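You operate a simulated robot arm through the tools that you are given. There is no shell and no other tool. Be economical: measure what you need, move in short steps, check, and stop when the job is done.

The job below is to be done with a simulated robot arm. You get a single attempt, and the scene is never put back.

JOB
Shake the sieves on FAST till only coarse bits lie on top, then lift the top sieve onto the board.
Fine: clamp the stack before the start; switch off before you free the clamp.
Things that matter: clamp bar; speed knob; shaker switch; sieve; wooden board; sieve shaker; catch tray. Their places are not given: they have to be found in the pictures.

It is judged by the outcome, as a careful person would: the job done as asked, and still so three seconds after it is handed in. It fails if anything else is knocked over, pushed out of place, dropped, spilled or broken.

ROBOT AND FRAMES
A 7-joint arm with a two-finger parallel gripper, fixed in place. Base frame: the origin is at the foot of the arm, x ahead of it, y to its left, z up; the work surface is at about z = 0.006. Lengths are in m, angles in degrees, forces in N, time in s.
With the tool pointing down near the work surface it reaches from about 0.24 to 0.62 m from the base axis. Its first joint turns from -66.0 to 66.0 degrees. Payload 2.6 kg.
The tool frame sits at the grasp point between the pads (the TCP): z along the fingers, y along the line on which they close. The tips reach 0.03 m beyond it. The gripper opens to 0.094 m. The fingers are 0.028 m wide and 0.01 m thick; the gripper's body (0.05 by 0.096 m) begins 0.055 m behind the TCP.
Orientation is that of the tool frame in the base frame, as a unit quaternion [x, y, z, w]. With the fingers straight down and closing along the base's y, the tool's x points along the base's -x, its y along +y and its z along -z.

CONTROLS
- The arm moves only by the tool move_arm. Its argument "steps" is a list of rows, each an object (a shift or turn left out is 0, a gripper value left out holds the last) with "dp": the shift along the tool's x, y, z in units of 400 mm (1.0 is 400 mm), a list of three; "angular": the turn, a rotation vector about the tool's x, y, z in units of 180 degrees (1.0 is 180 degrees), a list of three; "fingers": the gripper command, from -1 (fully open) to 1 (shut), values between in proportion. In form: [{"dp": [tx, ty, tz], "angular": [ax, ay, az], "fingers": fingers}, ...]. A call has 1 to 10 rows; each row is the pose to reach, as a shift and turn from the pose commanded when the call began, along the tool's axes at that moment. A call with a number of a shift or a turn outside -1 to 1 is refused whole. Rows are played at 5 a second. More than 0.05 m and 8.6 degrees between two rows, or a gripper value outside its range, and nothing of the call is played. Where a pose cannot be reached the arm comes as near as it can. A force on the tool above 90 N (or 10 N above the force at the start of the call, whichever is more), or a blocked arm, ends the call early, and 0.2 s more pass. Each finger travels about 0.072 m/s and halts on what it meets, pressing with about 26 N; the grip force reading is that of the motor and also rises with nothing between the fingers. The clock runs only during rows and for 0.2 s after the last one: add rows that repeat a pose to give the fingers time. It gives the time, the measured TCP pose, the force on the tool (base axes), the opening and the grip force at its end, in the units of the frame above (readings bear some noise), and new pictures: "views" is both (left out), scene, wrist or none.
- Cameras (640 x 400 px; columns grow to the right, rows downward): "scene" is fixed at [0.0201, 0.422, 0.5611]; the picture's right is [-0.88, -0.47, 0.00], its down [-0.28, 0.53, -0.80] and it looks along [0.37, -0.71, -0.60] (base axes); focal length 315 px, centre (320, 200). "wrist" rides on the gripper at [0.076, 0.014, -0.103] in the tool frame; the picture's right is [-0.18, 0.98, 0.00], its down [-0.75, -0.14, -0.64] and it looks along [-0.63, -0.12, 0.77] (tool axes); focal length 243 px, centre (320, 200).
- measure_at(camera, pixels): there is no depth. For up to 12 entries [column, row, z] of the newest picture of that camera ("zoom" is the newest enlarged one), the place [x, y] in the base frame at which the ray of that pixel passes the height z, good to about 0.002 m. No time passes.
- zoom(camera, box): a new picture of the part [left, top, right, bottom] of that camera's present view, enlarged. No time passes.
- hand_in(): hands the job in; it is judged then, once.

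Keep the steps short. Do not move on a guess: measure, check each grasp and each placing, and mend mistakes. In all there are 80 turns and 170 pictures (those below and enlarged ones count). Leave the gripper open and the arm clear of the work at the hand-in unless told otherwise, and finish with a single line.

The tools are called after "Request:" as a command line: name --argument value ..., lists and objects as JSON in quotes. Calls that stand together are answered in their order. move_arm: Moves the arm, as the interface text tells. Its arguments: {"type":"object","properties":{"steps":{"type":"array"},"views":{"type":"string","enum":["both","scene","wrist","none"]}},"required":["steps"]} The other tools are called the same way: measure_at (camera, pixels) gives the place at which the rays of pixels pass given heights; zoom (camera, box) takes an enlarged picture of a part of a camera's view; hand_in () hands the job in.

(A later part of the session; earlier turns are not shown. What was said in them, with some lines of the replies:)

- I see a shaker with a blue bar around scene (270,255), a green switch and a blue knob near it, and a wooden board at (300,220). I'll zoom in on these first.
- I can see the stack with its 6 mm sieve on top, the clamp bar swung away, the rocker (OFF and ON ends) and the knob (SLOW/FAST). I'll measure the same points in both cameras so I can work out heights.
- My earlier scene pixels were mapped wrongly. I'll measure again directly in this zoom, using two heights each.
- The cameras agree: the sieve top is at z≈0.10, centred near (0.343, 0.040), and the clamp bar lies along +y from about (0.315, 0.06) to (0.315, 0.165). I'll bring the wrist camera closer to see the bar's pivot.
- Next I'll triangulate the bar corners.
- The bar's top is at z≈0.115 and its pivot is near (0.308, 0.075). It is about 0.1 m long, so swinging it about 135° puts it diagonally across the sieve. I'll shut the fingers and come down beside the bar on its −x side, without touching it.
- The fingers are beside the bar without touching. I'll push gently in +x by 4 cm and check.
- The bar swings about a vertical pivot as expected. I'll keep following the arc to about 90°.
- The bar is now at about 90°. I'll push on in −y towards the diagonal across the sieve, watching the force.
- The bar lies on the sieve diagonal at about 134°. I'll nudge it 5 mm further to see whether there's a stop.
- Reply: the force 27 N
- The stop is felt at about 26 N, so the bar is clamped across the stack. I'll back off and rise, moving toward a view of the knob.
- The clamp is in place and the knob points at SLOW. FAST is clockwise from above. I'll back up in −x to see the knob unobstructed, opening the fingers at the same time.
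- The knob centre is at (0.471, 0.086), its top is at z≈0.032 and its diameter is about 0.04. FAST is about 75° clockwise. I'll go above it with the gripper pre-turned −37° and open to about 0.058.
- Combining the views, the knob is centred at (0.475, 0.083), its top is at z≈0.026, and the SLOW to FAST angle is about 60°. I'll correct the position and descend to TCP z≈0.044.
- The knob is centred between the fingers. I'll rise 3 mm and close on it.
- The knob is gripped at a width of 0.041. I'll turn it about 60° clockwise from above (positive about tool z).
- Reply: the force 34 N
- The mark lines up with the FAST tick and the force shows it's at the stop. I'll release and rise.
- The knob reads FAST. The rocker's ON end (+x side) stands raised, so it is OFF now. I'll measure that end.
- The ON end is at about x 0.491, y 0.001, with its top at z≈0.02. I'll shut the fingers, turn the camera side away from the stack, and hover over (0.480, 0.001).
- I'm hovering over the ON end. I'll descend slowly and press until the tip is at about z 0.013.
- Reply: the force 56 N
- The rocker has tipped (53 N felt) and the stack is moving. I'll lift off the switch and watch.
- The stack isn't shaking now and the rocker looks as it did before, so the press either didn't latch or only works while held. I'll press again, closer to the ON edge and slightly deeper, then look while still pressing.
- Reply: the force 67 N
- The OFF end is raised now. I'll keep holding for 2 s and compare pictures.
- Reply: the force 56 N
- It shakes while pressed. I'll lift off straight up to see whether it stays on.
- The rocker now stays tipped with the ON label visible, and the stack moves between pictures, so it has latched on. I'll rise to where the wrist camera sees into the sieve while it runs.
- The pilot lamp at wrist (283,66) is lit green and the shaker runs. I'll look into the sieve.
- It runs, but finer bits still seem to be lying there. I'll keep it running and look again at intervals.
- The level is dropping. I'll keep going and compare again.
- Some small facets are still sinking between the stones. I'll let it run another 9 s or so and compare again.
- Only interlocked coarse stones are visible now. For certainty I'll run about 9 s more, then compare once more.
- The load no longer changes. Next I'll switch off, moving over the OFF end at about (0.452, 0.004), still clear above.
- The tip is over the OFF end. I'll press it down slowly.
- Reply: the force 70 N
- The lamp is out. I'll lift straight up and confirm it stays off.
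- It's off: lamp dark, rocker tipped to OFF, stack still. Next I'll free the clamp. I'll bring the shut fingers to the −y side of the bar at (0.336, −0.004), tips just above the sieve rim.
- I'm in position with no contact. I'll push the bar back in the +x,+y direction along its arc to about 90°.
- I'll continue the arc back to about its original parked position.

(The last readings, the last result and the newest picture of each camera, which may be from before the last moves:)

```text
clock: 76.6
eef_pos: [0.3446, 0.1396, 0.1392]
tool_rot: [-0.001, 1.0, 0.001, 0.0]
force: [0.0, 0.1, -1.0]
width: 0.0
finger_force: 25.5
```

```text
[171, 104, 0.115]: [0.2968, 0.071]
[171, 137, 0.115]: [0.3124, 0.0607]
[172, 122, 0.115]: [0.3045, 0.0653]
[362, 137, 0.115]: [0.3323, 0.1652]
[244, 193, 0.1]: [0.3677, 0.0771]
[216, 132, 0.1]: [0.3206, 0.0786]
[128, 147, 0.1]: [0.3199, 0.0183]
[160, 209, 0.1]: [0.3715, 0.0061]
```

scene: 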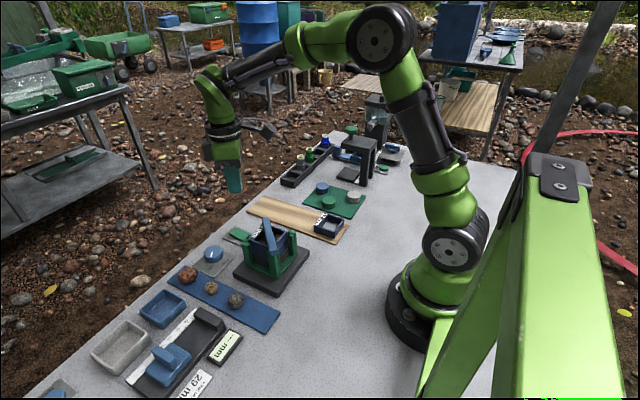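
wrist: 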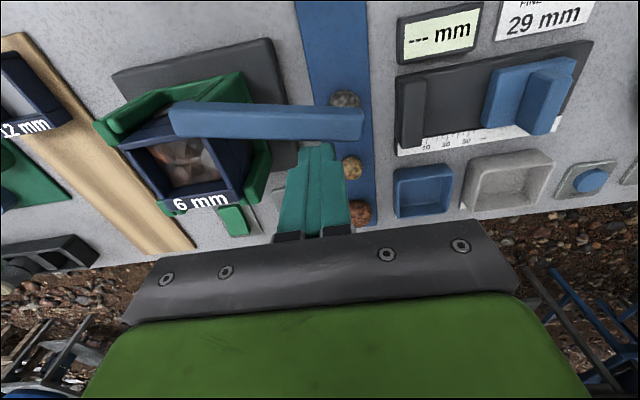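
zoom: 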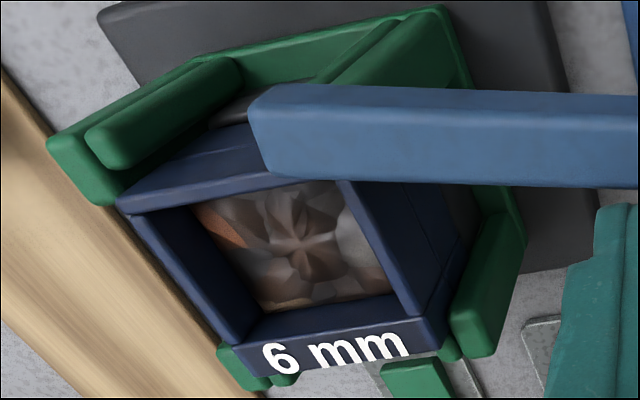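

The bar still sits about 11° short of parked, with its end close to the sieve corner. I'll push it on to about 0° and then retreat upward.

Request:
move_arm --steps '[{"dp": [0.012, 0.005, 0], "fingers": 1}, {"dp": [0.024, 0.01, 0]}, {"dp": [0.034, 0.012, 0]}, {"dp": [0.034, 0.012, 0]}, {"dp": [0.0, 0.03, -0.02]}, {"dp": [0, 0.03, -0.12]}, {"dp": [0.1, -0.01, -0.2]}, {"dp": [0.2, -0.06, -0.24]}, {"dp": [0.22, -0.12, -0.28], "fingers": -1}, {"dp": [0.22, -0.12, -0.28]}]'

Request:
zoom --camera "wrist" --box '[220, 90, 420, 220]'

Request:
zoom --camera "scene" --box '[220, 210, 300, 280]'

```text
refused: row 7 steps farther than a row can; nothing moved
```

```text
3.08 times, centred on (320, 155) of wrist
```

zoom: 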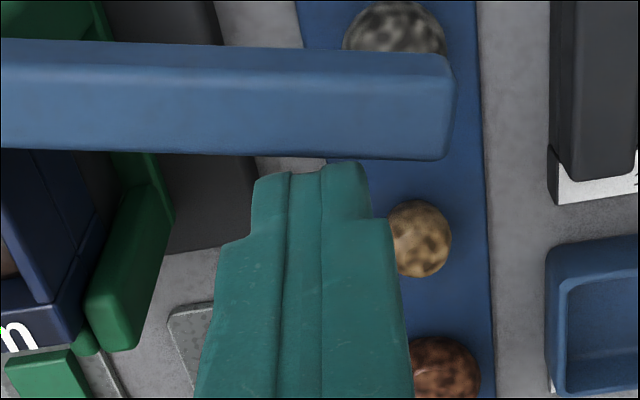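

```text
5.71 times, centred on (260, 245) of scene
```

zoom: 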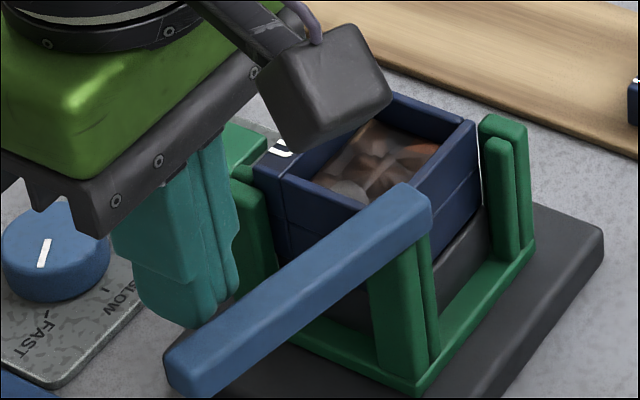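

The call was refused for a step that was too long. I'll repeat it with smaller steps.

Request:
move_arm --steps '[{"dp": [0.012, 0.005, 0], "fingers": 1}, {"dp": [0.024, 0.01, 0]}, {"dp": [0.034, 0.012, 0]}, {"dp": [0.034, 0.012, 0]}, {"dp": [0.0, 0.03, -0.02]}, {"dp": [0, 0.03, -0.12]}, {"dp": [0.06, 0.0, -0.18]}, {"dp": [0.14, -0.03, -0.22]}, {"dp": [0.2, -0.1, -0.26], "fingers": -1}, {"dp": [0.2, -0.1, -0.26]}]'

Request:
zoom --camera "wrist" --box '[220, 90, 420, 220]'

Request:
zoom --camera "scene" --box '[220, 210, 300, 280]'

```text
clock: 78.8
eef_pos: [0.263, 0.0996, 0.2434]
tool_rot: [0.0, 1.0, 0.001, 0.001]
force: [-0.3, -0.3, 0.1]
width: 0.0819
finger_force: 0.1
```

scene: 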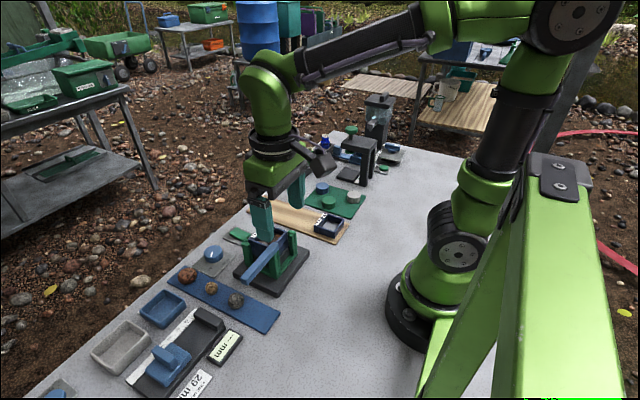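
wrist: 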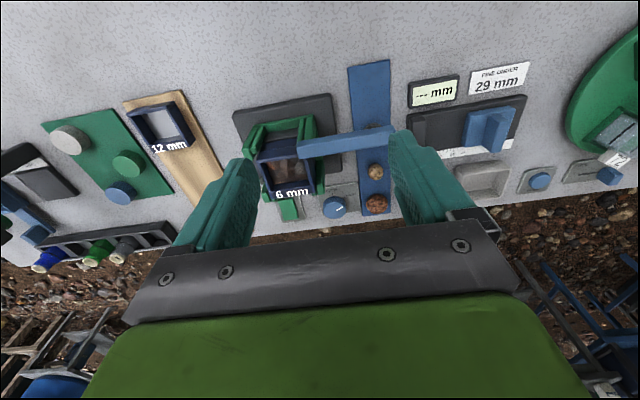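

```text
3.08 times, centred on (320, 155) of wrist
```

zoom: 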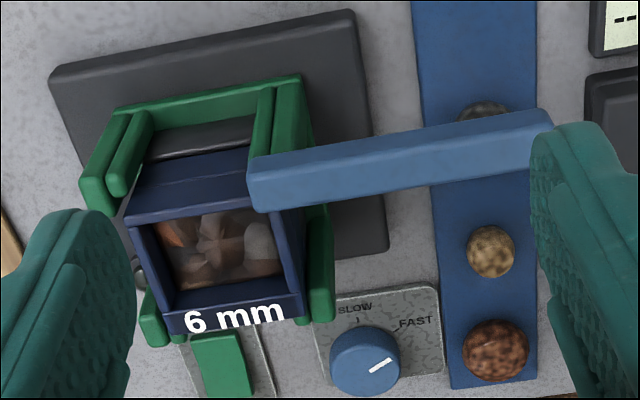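

```text
5.71 times, centred on (260, 245) of scene
```

zoom: 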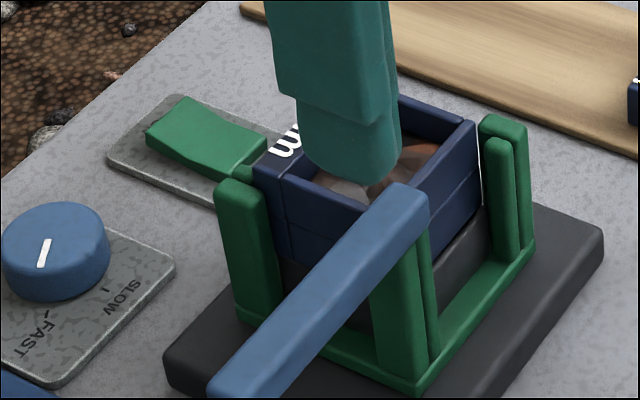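

The bar is parked and the sieve now shows only distinct coarse stones. To plan the grasp between the corner posts, I'll move for a steeper view from above.

Request:
move_arm --steps '[{"dp": [-0.08, -0.05, 0], "fingers": -1}, {"dp": [-0.16, -0.1, 0]}, {"dp": [-0.22, -0.15, 0.0]}, {"dp": [-0.22, -0.15, 0.0]}]'

Request:
zoom --camera "wrist" --box '[230, 0, 430, 125]'

Request:
zoom --camera "scene" --box '[220, 210, 300, 270]'

```text
clock: 79.8
eef_pos: [0.3534, 0.0373, 0.2418]
tool_rot: [0.001, 1.0, 0.0, 0.0]
force: [0.8, 0.2, 0.2]
width: 0.0942
finger_force: 0.0
```

scene: 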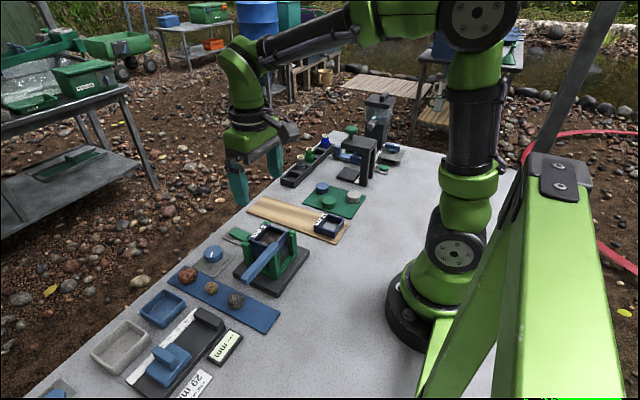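
wrist: 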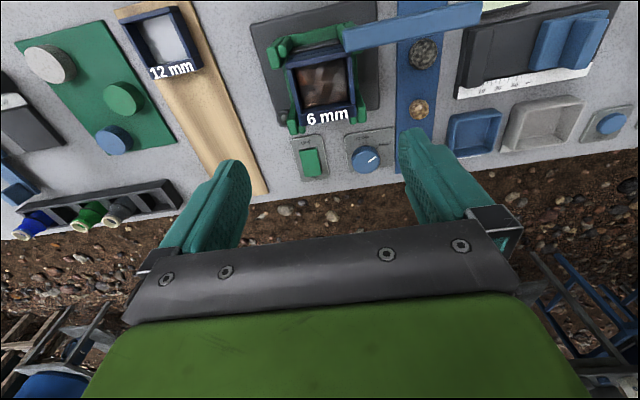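

```text
3.20 times, centred on (330, 62) of wrist
```

zoom: 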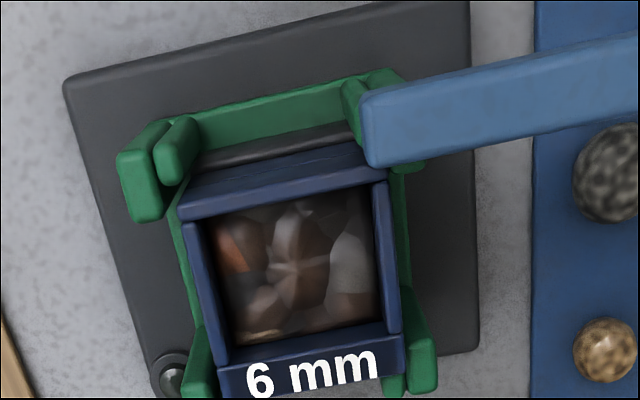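

```text
6.67 times, centred on (260, 240) of scene
```

zoom: 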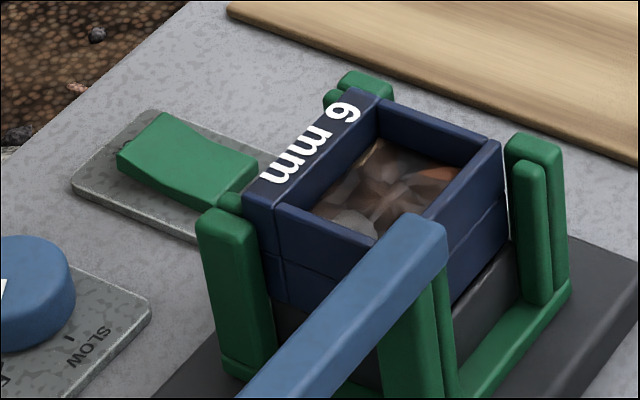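

Request:
zoom --camera "wrist" --box '[265, 20, 375, 135]'

```text
3.48 times, centred on (320, 78) of wrist
```

zoom: 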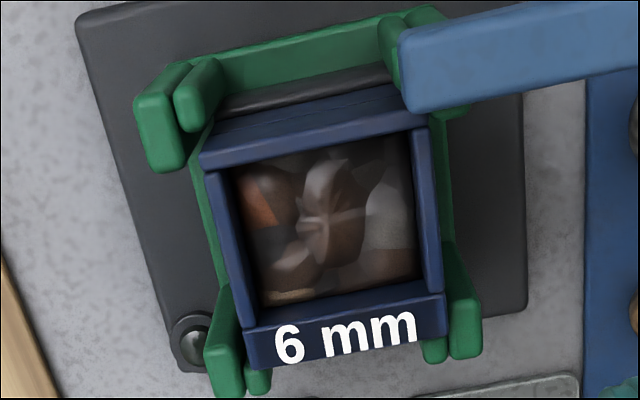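

Request:
measure_at --camera "zoom" --pixels '[[202, 168, 0.1], [430, 128, 0.1], [248, 370, 0.1], [447, 336, 0.1], [150, 172, 0.1], [185, 166, 0.1], [210, 393, 0.1], [482, 354, 0.1], [447, 245, 0.03], [475, 320, 0.1], [208, 362, 0.1], [135, 100, 0.03]]'

Request:
measure_at --camera "scene" --pixels '[[248.7, 239.2, 0.1], [267.5, 223.5, 0.1], [287, 231.3, 0.1], [241.5, 243.2, 0.1], [241.5, 243.2, 0.09], [248.2, 243.6, 0.1], [248.2, 243.6, 0.09], [297, 231.3, 0.1], [290, 231.6, 0.1]]'

```text
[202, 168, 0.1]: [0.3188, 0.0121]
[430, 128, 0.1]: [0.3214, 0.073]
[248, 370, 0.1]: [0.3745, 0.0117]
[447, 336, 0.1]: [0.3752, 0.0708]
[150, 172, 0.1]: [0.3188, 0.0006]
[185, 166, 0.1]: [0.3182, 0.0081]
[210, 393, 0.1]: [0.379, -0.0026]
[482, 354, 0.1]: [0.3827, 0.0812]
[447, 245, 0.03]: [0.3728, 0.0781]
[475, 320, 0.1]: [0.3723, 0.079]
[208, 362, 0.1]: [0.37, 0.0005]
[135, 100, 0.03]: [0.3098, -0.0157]
```

```text
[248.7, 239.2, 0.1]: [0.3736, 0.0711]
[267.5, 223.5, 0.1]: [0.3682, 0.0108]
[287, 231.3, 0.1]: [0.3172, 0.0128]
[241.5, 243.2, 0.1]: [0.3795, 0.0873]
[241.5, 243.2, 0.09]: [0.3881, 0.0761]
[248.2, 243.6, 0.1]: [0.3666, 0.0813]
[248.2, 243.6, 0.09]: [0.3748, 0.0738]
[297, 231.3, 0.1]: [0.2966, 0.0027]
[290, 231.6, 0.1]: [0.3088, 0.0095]
```

The sieve rim spans x 0.318–0.374 and y 0.012–0.072, so its centre is (0.346, 0.042). The post gap on the y sides is about 0.05, so 0.028-wide fingers fit. I'll measure the board and its free area.

Request:
measure_at --camera "wrist" --pixels '[[268, 190, 0.015], [225, 100, 0.015], [203, 62, 0.015], [165, 110, 0.015], [150, 80, 0.015], [200, 66, 0.015], [183, 10, 0.03]]'

Request:
zoom --camera "scene" --box '[235, 180, 365, 250]'

Request:
measure_at --camera "scene" --pixels '[[249.5, 247.5, 0.08], [249.5, 247.5, 0.075], [249.5, 247.5, 0.085]]'

```text
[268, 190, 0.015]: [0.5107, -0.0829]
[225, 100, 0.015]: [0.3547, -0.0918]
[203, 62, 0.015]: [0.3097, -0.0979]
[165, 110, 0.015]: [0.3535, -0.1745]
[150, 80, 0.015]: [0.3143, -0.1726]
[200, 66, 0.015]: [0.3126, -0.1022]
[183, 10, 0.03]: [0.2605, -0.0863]
```

```text
4.92 times, centred on (300, 215) of scene
```

zoom: 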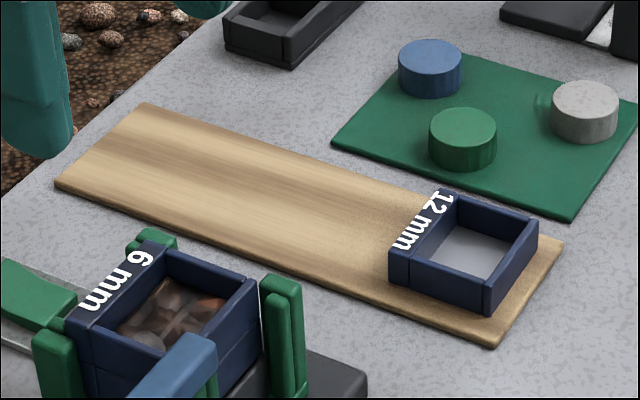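

```text
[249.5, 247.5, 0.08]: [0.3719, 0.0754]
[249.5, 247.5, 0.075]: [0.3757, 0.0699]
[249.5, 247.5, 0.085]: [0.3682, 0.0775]
```

Request:
measure_at --camera "zoom" --pixels '[[145, 103, 0.014], [57, 185, 0.014], [495, 345, 0.014], [563, 243, 0.014], [392, 282, 0.014], [430, 192, 0.038], [388, 250, 0.038], [536, 220, 0.038], [57, 190, 0.006], [332, 143, 0.008]]'

```text
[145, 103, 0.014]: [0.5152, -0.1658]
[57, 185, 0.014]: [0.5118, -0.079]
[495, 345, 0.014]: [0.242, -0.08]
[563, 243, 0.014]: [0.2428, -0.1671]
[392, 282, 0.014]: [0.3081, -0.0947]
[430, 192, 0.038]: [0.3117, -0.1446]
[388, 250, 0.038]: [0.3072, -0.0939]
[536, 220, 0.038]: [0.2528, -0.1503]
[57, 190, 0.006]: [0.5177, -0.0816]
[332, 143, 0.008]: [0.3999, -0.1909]
```

The board spans x 0.242–0.512 and y −0.167 to −0.080, with its top at ≈0.014. It is free beyond x≈0.315, so the placing target is (0.40, −0.123). First I'll lower the open fingers to just above the rim and check alignment.

Request:
move_arm --steps '[{"dp": [0.0185, 0.012, 0.07], "fingers": -1}, {"dp": [0.0185, 0.012, 0.14]}, {"dp": [0.0185, 0.012, 0.2]}, {"dp": [0.0185, 0.012, 0.26]}, {"dp": [0.0185, 0.012, 0.26]}]'

Request:
zoom --camera "scene" --box '[220, 200, 310, 270]'

Request:
zoom --camera "wrist" --box '[200, 60, 460, 230]'

```text
clock: 81.0
eef_pos: [0.3443, 0.0436, 0.1361]
tool_rot: [0.0, 1.0, 0.0, 0.0]
force: [0.1, 0.4, 0.2]
width: 0.094
finger_force: 0.0
```

scene: 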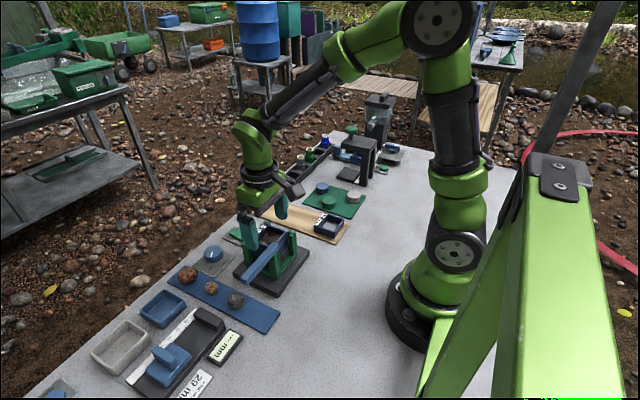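
wrist: 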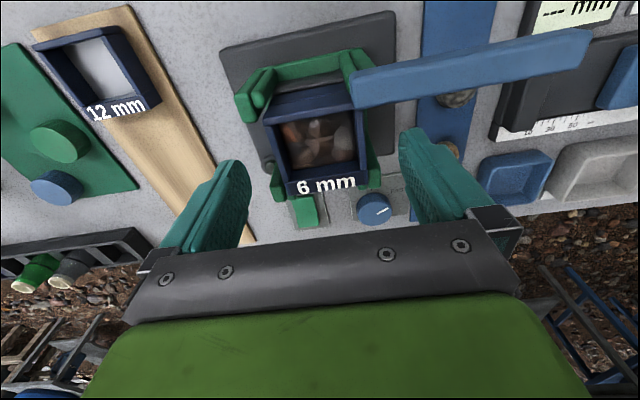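

```text
5.71 times, centred on (265, 235) of scene
```

zoom: 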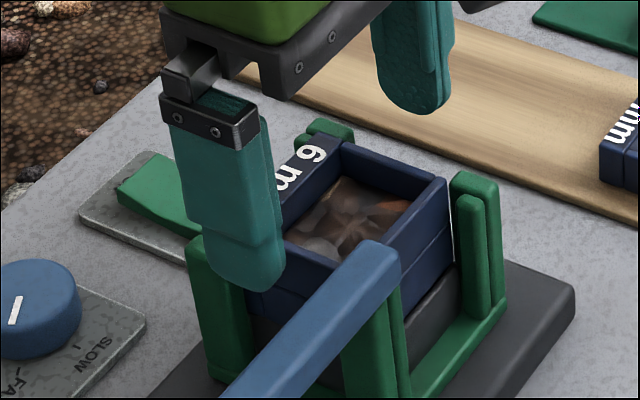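

```text
2.35 times, centred on (330, 145) of wrist
```

zoom: 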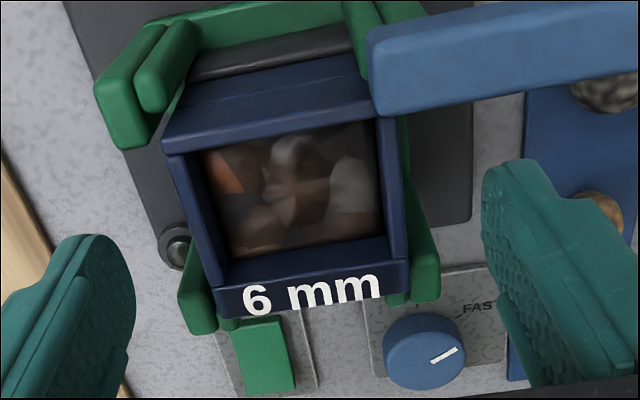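

The fingers straddle the sieve and are centred. I'll descend to TCP z≈0.112, then close gently.

Request:
move_arm --steps '[{"dp": [-0.003, -0.003, 0.03], "fingers": -1}, {"dp": [-0.003, -0.003, 0.06]}, {"dp": [-0.003, -0.003, 0.06]}]'

Request:
zoom --camera "scene" --box '[220, 200, 310, 270]'

```text
clock: 81.8
eef_pos: [0.3454, 0.0423, 0.1134]
tool_rot: [0.0, 1.0, 0.0, 0.001]
force: [-0.7, 0.4, 0.2]
width: 0.0938
finger_force: 0.1
```

scene: 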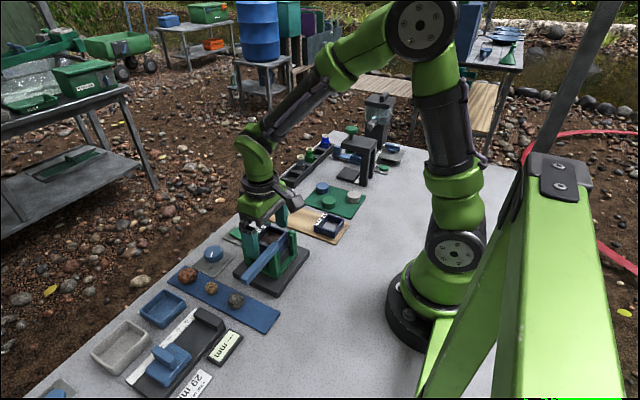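
wrist: 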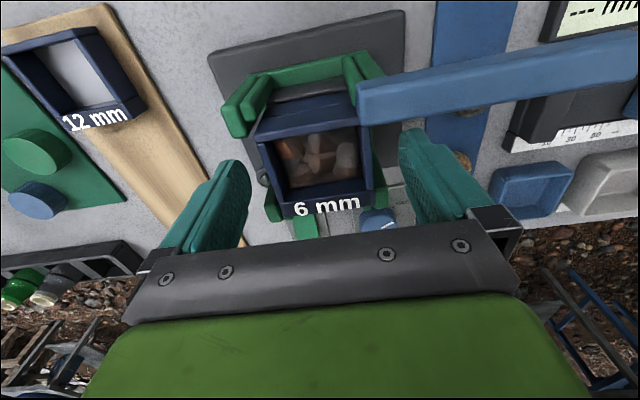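

```text
5.71 times, centred on (265, 235) of scene
```

zoom: 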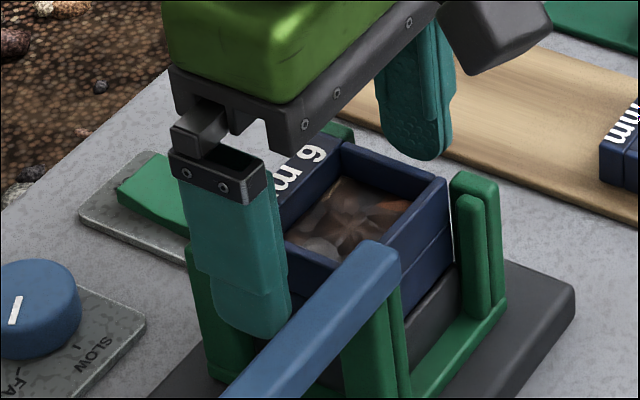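

Now I'll close on the sieve walls.

Request:
move_arm --steps '[{"fingers": -0.6}, {"fingers": -0.4}, {"fingers": -0.25}, {"fingers": -0.1}, {"fingers": 0.2}, {"fingers": 0.2}]'

Request:
zoom --camera "scene" --box '[220, 200, 310, 270]'

Request:
zoom --camera "wrist" --box '[200, 30, 440, 230]'

```text
clock: 83.2
eef_pos: [0.3457, 0.0428, 0.1134]
tool_rot: [0.0, 1.0, 0.0, 0.001]
force: [-0.8, 0.3, -0.2]
width: 0.0587
finger_force: 25.9
```

scene: 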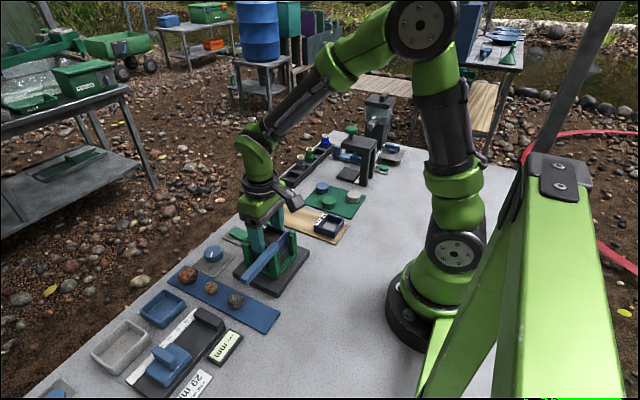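
wrist: 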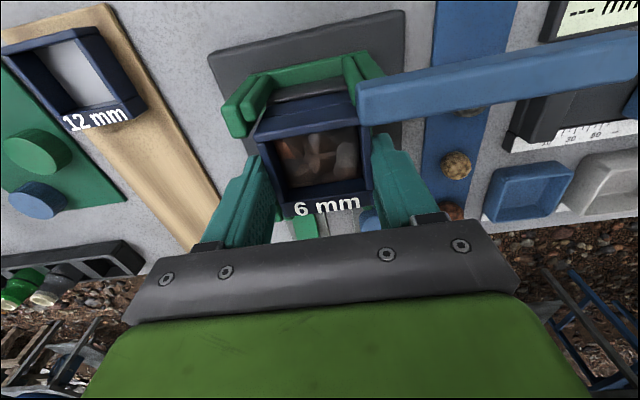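

```text
5.71 times, centred on (265, 235) of scene
```

zoom: 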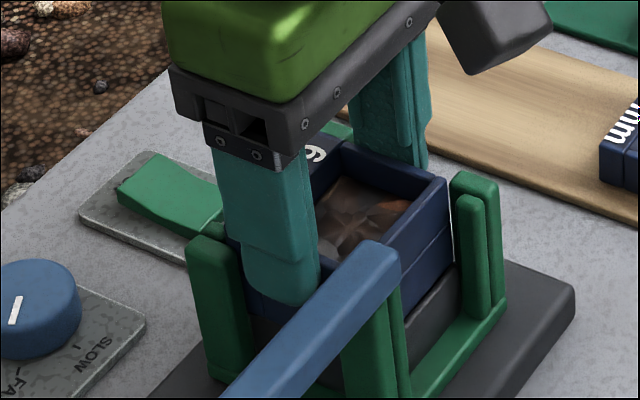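

```text
2.00 times, centred on (320, 130) of wrist
```

zoom: 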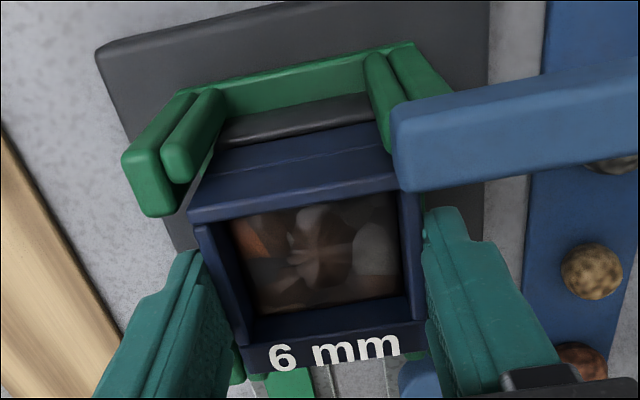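

It's gripped at 0.0587. I'll lift 12 mm slowly and check that only the top sieve rises and that it clears the bar.

Request:
move_arm --steps '[{"dp": [0, 0, -0.01], "fingers": 0.2}, {"dp": [0, 0, -0.02]}, {"dp": [0, 0, -0.03]}, {"dp": [0, 0, -0.03]}]' --views "wrist"

Request:
zoom --camera "scene" --box '[220, 200, 310, 270]'

Request:
zoom --camera "wrist" --box '[200, 30, 440, 230]'

```text
clock: 84.2
eef_pos: [0.3466, 0.0415, 0.125]
tool_rot: [0.0, 1.0, 0.0, -0.001]
force: [-1.1, 0.4, 0.3]
width: 0.0592
finger_force: 26.4
```

wrist: 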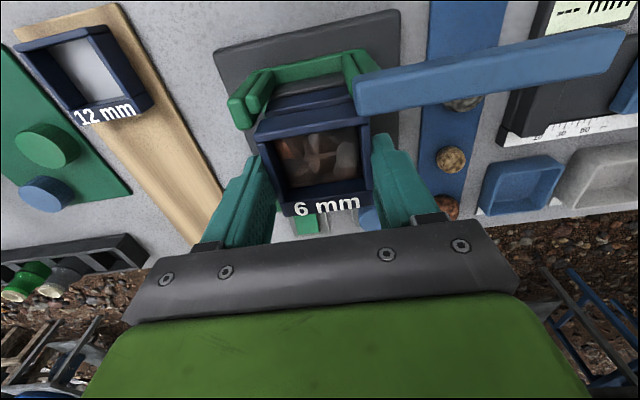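

```text
5.71 times, centred on (265, 235) of scene
```

zoom: 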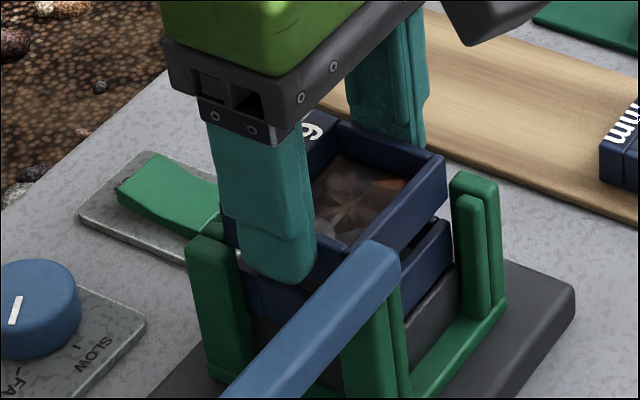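

```text
2.00 times, centred on (320, 130) of wrist
```

zoom: 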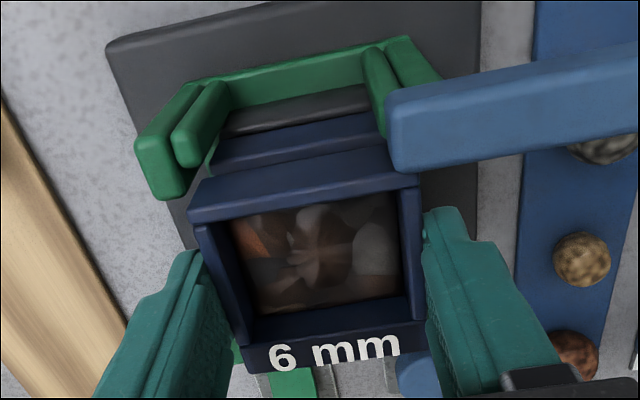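

Only the top sieve came up, level and clear of the bar. I'll raise it further and carry it slowly towards the board.

Request:
move_arm --steps '[{"dp": [0, 0, -0.04], "fingers": 0.2}, {"dp": [0, 0, -0.09]}, {"dp": [0, 0, -0.14]}, {"dp": [0, 0, -0.18]}, {"dp": [0, 0, -0.2]}, {"dp": [-0.014, -0.04, -0.2]}, {"dp": [-0.034, -0.1, -0.2]}, {"dp": [-0.055, -0.165, -0.2]}, {"dp": [-0.073, -0.22, -0.2]}, {"dp": [-0.073, -0.22, -0.2]}]' --views "wrist"

Request:
move_arm --steps '[{"dp": [-0.012, -0.035, 0], "fingers": 0.2}, {"dp": [-0.03, -0.09, 0]}, {"dp": [-0.048, -0.145, 0]}, {"dp": [-0.06, -0.18, 0]}, {"dp": [-0.061, -0.191, 0]}, {"dp": [-0.061, -0.191, 0]}]'

Request:
zoom --camera "wrist" --box '[150, 0, 470, 230]'

Request:
zoom --camera "scene" --box '[220, 160, 350, 270]'

```text
clock: 86.4
eef_pos: [0.3758, -0.0461, 0.2039]
tool_rot: [0.0, 1.0, 0.001, 0.0]
force: [-0.2, 0.1, -1.1]
width: 0.059
finger_force: 26.4
```

wrist: 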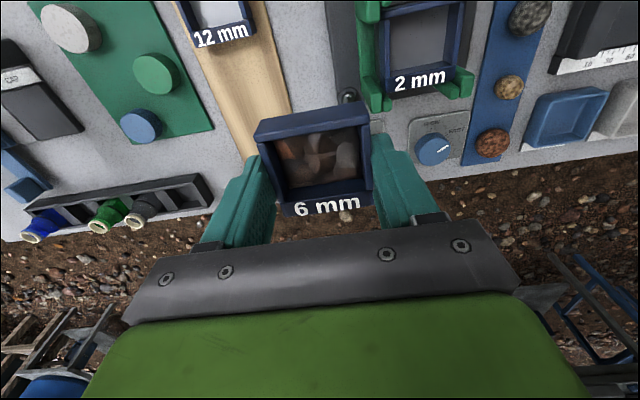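

```text
clock: 87.8
eef_pos: [0.3999, -0.1208, 0.2059]
tool_rot: [0.0, 1.0, 0.0, 0.0]
force: [-0.9, 0.7, -0.3]
width: 0.059
finger_force: 26.2
```

scene: 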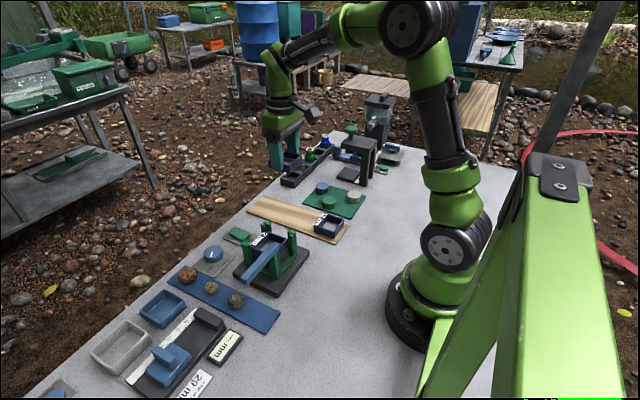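
wrist: 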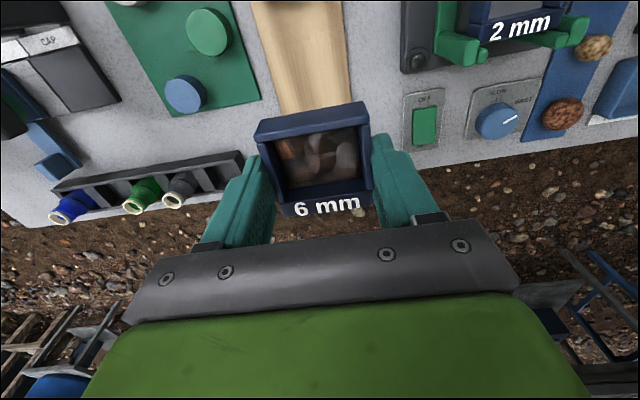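

```text
1.74 times, centred on (310, 115) of wrist
```

zoom: 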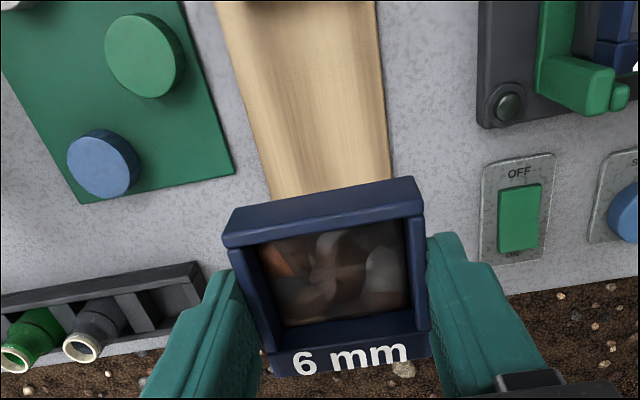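

```text
3.64 times, centred on (285, 215) of scene
```

zoom: 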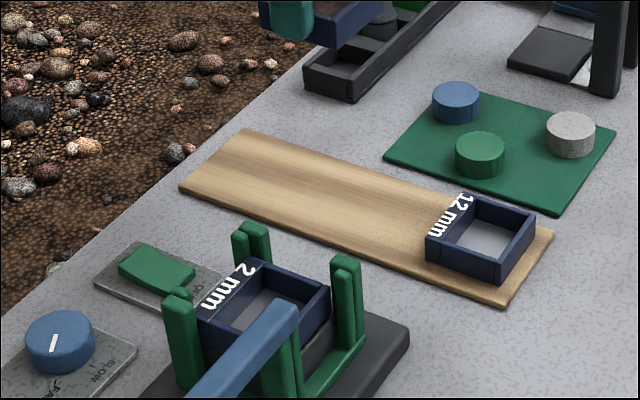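

The board is beneath the sieve. I'll lower to TCP z≈0.072 and check.

Request:
move_arm --steps '[{"dp": [0, -0.005, 0.06], "fingers": 0.2}, {"dp": [0, -0.005, 0.13]}, {"dp": [0, -0.005, 0.2]}, {"dp": [0, -0.005, 0.26]}, {"dp": [0, -0.005, 0.31]}, {"dp": [0, -0.005, 0.334]}, {"dp": [0, -0.005, 0.334]}]'

Request:
zoom --camera "scene" --box '[230, 170, 350, 250]'

```text
clock: 89.4
eef_pos: [0.3988, -0.1224, 0.0706]
tool_rot: [-0.001, 1.0, 0.0, 0.0]
force: [0.2, -0.2, 0.1]
width: 0.0592
finger_force: 25.9
```

scene: 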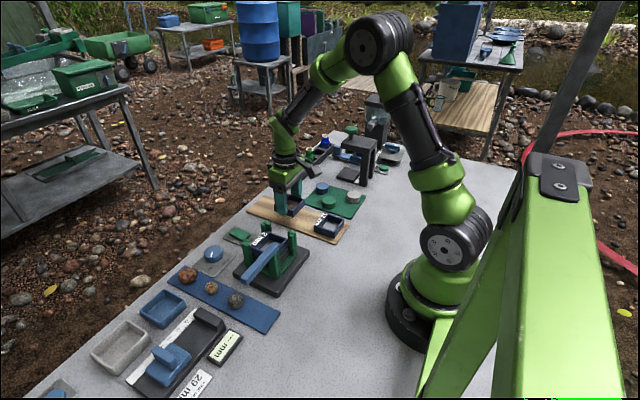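
wrist: 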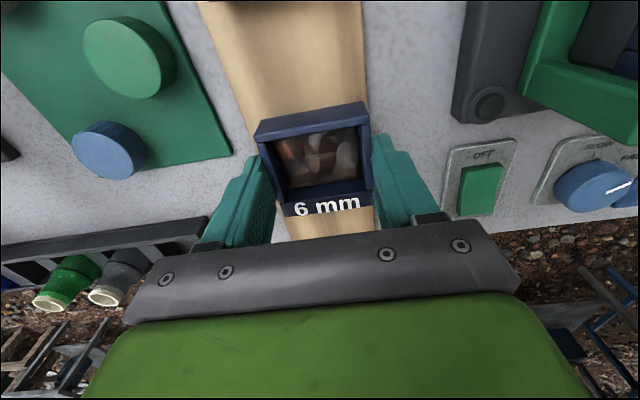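

```text
5.00 times, centred on (290, 210) of scene
```

zoom: 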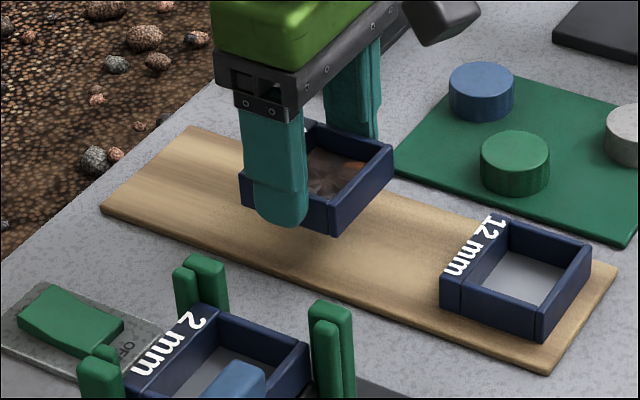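

It's over the free part of the board. I'll lower in small steps until contact.

Request:
move_arm --steps '[{"dp": [0, 0, 0.02], "fingers": 0.2}, {"dp": [0, 0, 0.034]}, {"dp": [0, 0, 0.04]}, {"dp": [0, 0, 0.044]}, {"dp": [0, 0, 0.047]}, {"dp": [0, 0, 0.047]}]' --views "wrist"

Request:
zoom --camera "scene" --box '[260, 190, 320, 240]'

```text
clock: 90.8
eef_pos: [0.3996, -0.1223, 0.0534]
tool_rot: [0.0, 1.0, -0.001, 0.001]
force: [-0.5, 0.0, -0.9]
width: 0.0592
finger_force: 25.9
```

wrist: 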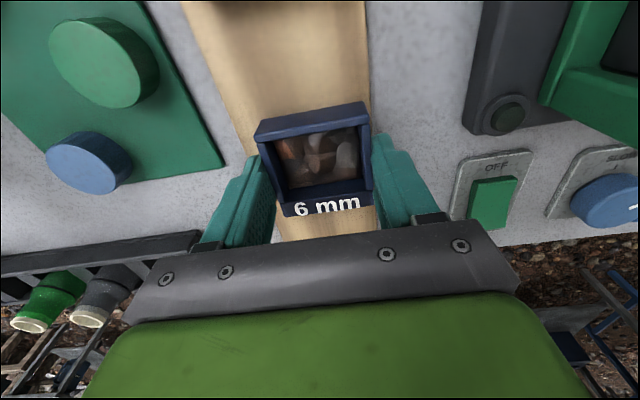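

```text
8.00 times, centred on (290, 215) of scene
```

zoom: 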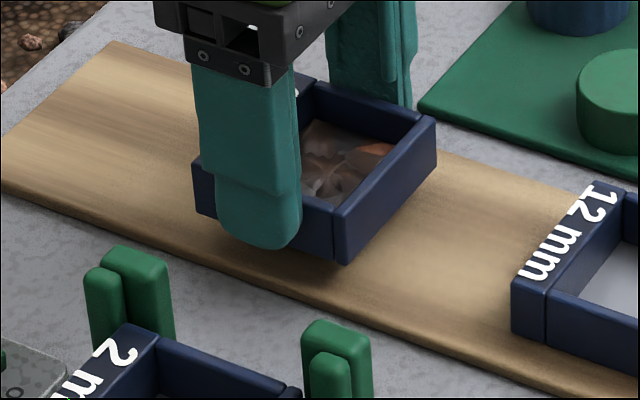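

A shadow gap remains, so it isn't down yet. I'll go 3 mm more.

Request:
move_arm --steps '[{"dp": [0, 0, 0.003], "fingers": 0.2}, {"dp": [0, 0, 0.006]}, {"dp": [0, 0, 0.008]}, {"dp": [0, 0, 0.008]}]' --views "none"

Request:
zoom --camera "scene" --box '[260, 190, 320, 240]'

```text
clock: 91.8
eef_pos: [0.3996, -0.1235, 0.0486]
tool_rot: [-0.001, 1.0, 0.0, 0.0]
force: [0.1, -0.6, 0.2]
width: 0.0589
finger_force: 25.7
```

```text
8.00 times, centred on (290, 215) of scene
```

zoom: 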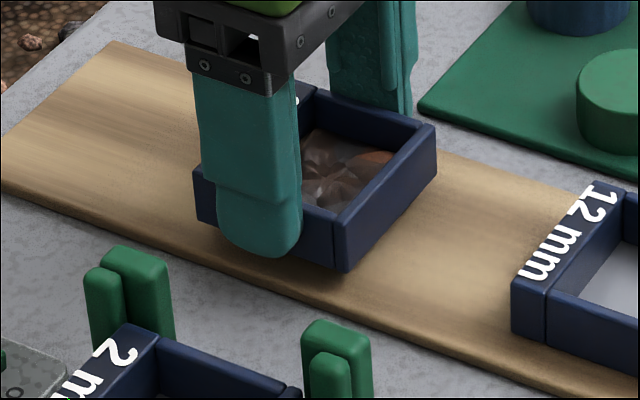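

Request:
move_arm --steps '[{"dp": [0, 0, 0.003], "fingers": 0.2}, {"dp": [0, 0, 0.005]}, {"dp": [0, 0, 0.005]}]' --views "none"

Request:
zoom --camera "scene" --box '[270, 200, 310, 230]'

```text
clock: 92.6
eef_pos: [0.4006, -0.1238, 0.0475]
tool_rot: [0.0, 1.0, 0.0, 0.0]
force: [0.7, 0.7, -1.3]
width: 0.0592
finger_force: 25.8
```

```text
13.33 times, centred on (290, 215) of scene
```

zoom: 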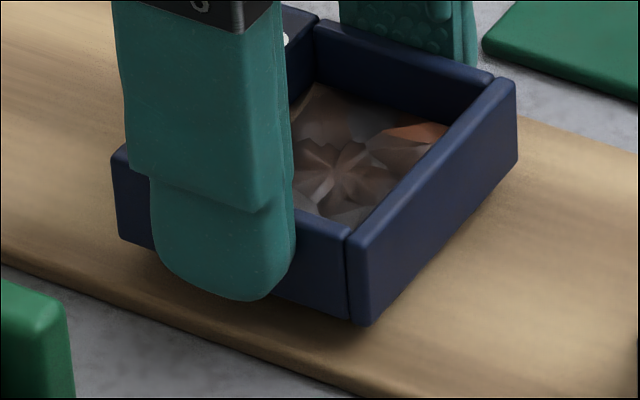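

Request:
measure_at --camera "zoom" --pixels '[[362, 324, 0.01], [362, 324, 0.015], [350, 242, 0.03], [350, 242, 0.04]]'

Request:
move_arm --steps '[{"dp": [0, 0, 0.002], "fingers": 0.2}, {"dp": [0, 0, 0.004]}, {"dp": [0, 0, 0.004]}]' --views "none"

Request:
zoom --camera "scene" --box '[270, 200, 310, 230]'

```text
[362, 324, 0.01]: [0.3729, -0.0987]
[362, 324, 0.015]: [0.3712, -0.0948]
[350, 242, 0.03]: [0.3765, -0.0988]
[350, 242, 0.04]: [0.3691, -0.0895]
```

```text
clock: 93.4
eef_pos: [0.3986, -0.1235, 0.0455]
tool_rot: [0.0, 1.0, 0.0, 0.0]
force: [0.5, 0.4, -1.0]
width: 0.0589
finger_force: 25.8
```

```text
13.33 times, centred on (290, 215) of scene
```

zoom: 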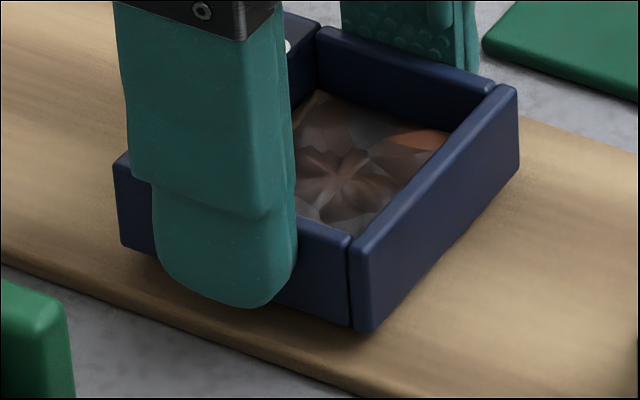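

It's still moving down freely with no force. I'll continue in small steps.

Request:
move_arm --steps '[{"dp": [0, 0, 0.002], "fingers": 0.2}, {"dp": [0, 0, 0.004]}, {"dp": [0, 0, 0.004]}]' --views "none"

Request:
zoom --camera "scene" --box '[270, 200, 310, 230]'

Request:
move_arm --steps '[{"dp": [0, 0, 0.002], "fingers": 0.2}, {"dp": [0, 0, 0.004]}, {"dp": [0, 0, 0.004]}]' --views "none"

Request:
zoom --camera "scene" --box '[270, 200, 310, 230]'

```text
clock: 94.2
eef_pos: [0.3995, -0.1248, 0.0441]
tool_rot: [-0.001, 1.0, 0.0, -0.001]
force: [-1.0, -0.1, -0.9]
width: 0.0592
finger_force: 26.0
```

```text
13.33 times, centred on (290, 215) of scene
```

zoom: 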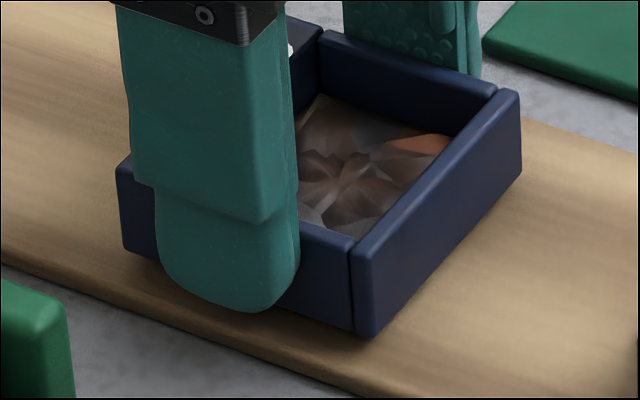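

```text
clock: 95.0
eef_pos: [0.3996, -0.1225, 0.0426]
tool_rot: [0.0, 1.0, 0.0, -0.001]
force: [0.1, -0.4, -0.1]
width: 0.0591
finger_force: 25.8
```

```text
13.33 times, centred on (290, 215) of scene
```

zoom: 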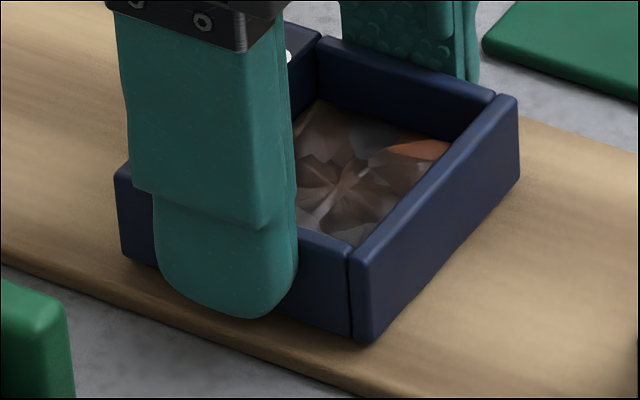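

Request:
move_arm --steps '[{"dp": [0, 0, 0.003], "fingers": 0.2}, {"dp": [0, 0, 0.005]}, {"dp": [0, 0, 0.005]}]' --views "none"

Request:
zoom --camera "scene" --box '[270, 200, 310, 230]'

```text
clock: 95.8
eef_pos: [0.3985, -0.1254, 0.0413]
tool_rot: [0.0, 1.0, 0.0, 0.0]
force: [0.4, 0.0, -0.5]
width: 0.0589
finger_force: 26.0
```

```text
13.33 times, centred on (290, 215) of scene
```

zoom: 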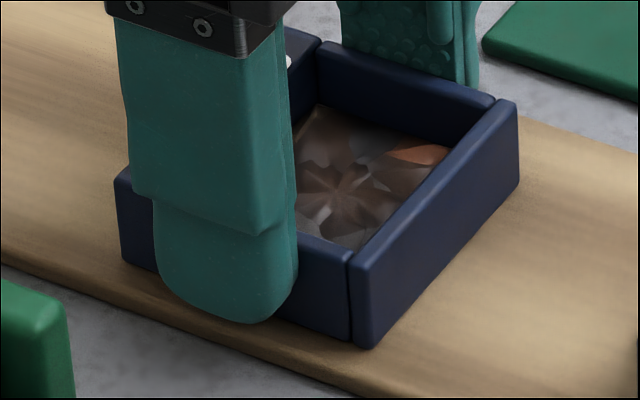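

Request:
move_arm --steps '[{"dp": [0, 0, 0.002], "fingers": 0.2}, {"dp": [0, 0, 0.004]}, {"dp": [0, 0, 0.004]}]' --views "none"

Request:
move_arm --steps '[{"dp": [0, 0, 0.002], "fingers": 0.2}, {"dp": [0, 0, 0.003]}, {"dp": [0, 0, 0.003]}]' --views "none"

Request:
zoom --camera "scene" --box '[270, 200, 310, 230]'

```text
clock: 96.6
eef_pos: [0.3984, -0.1225, 0.0405]
tool_rot: [0.001, 1.0, 0.0, 0.001]
force: [-5.4, 1.1, 20.4]
width: 0.0589
finger_force: 26.4
```

```text
clock: 97.4
eef_pos: [0.401, -0.1239, 0.0387]
tool_rot: [0.0, 1.0, -0.001, 0.002]
force: [3.7, -1.2, 17.1]
width: 0.0591
finger_force: 25.9
```

```text
13.33 times, centred on (290, 215) of scene
```

zoom: 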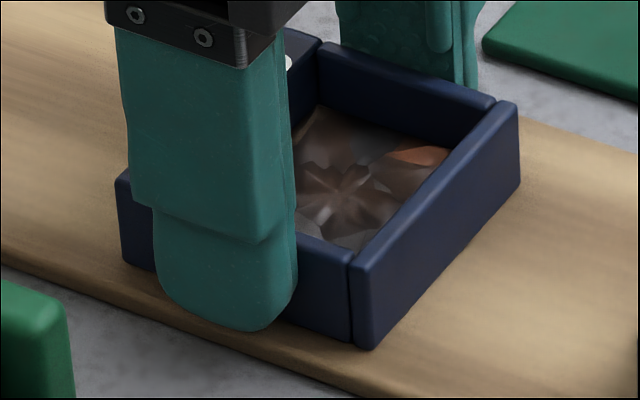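

There's contact at about 20 N, so the sieve stands on the board. I'll ease up 1.5 mm, open, and rise straight up.

Request:
move_arm --steps '[{"dp": [0, 0, -0.003], "fingers": 0.2}, {"dp": [0, 0, -0.003], "fingers": -0.3}, {"dp": [0, 0, -0.003], "fingers": -0.6}, {"dp": [0, 0, -0.003], "fingers": -0.6}, {"dp": [0, 0, -0.05], "fingers": -0.6}, {"dp": [0, 0, -0.12]}, {"dp": [0, 0, -0.2]}, {"dp": [0, 0, -0.3]}, {"dp": [0, 0, -0.4]}, {"dp": [0, 0, -0.4]}]'

Request:
zoom --camera "scene" --box '[180, 170, 350, 290]'

Request:
zoom --camera "wrist" --box '[200, 20, 440, 180]'

```text
clock: 99.6
eef_pos: [0.4009, -0.1244, 0.1935]
tool_rot: [0.0, 1.0, 0.0, 0.0]
force: [-0.3, 0.1, 0.1]
width: 0.0749
finger_force: 0.0
```

scene: 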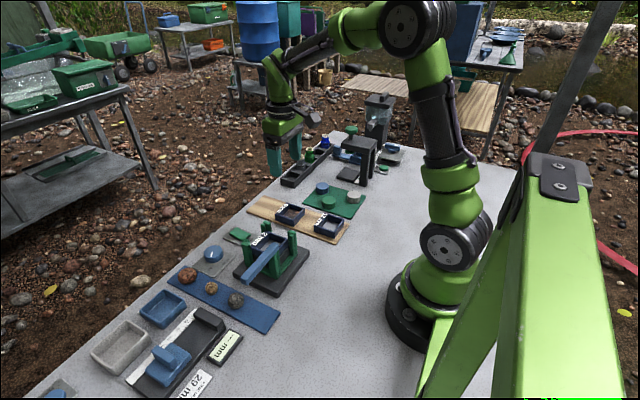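
wrist: 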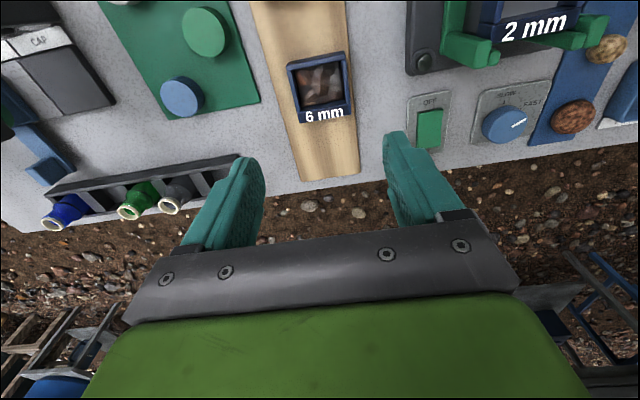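

```text
3.33 times, centred on (265, 230) of scene
```

zoom: 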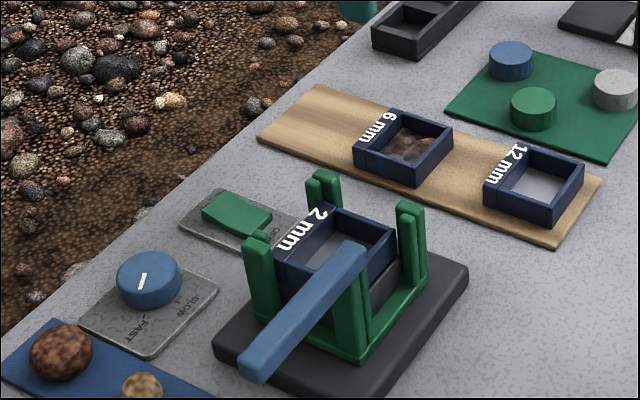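

```text
2.50 times, centred on (320, 100) of wrist
```

zoom: 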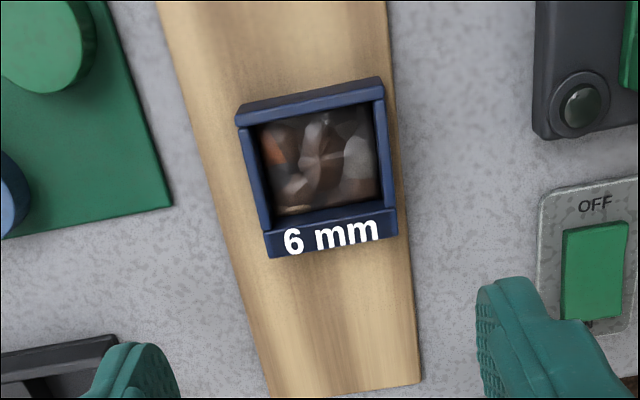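

The 6 mm sieve with its coarse stones stands fully on the board, the shaker is off, and the bar is parked. I'll open fully, raise the arm clear, and take a last look.

Request:
move_arm --steps '[{"dp": [0.05, 0, -0.08], "fingers": -1}, {"dp": [0.1, 0, -0.16]}, {"dp": [0.15, 0, -0.25]}, {"dp": [0.15, 0, -0.25]}, {"dp": [0.15, 0, -0.25]}]'

Request:
zoom --camera "wrist" --box '[200, 40, 520, 200]'

```text
clock: 100.8
eef_pos: [0.3377, -0.125, 0.2944]
tool_rot: [0.0, 1.0, 0.0, 0.001]
force: [0.3, -0.1, -0.1]
width: 0.0939
finger_force: 0.0
```

scene: 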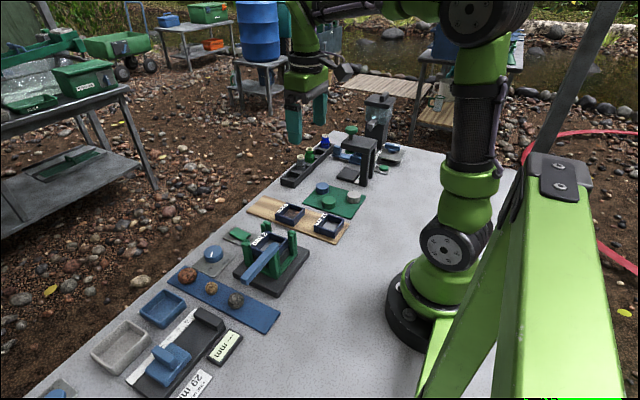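
wrist: 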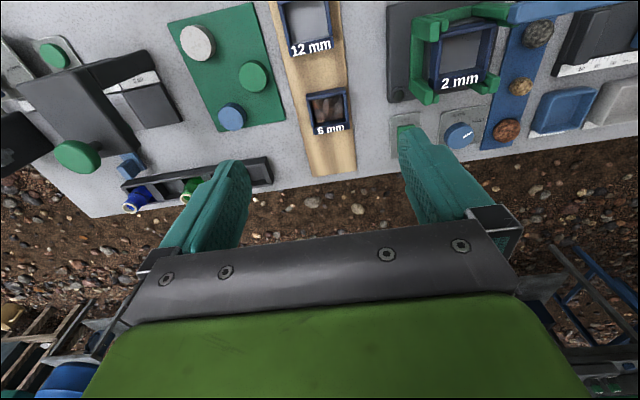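

```text
2.00 times, centred on (360, 120) of wrist
```

zoom: 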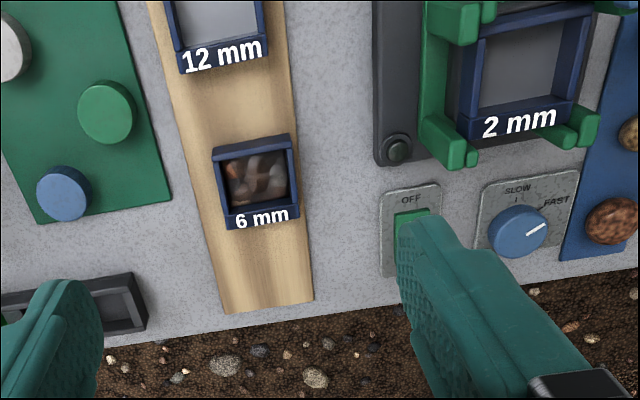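

Everything is in its place, the gripper is open and the arm is clear, so I'm handing in.

Request:
hand_in

```text
The job is handed in.
```

I clamped the stack, shook it on FAST until only coarse stones showed on top, switched it off, freed the clamp, and set the 6 mm top sieve on the board; the job is handed in.
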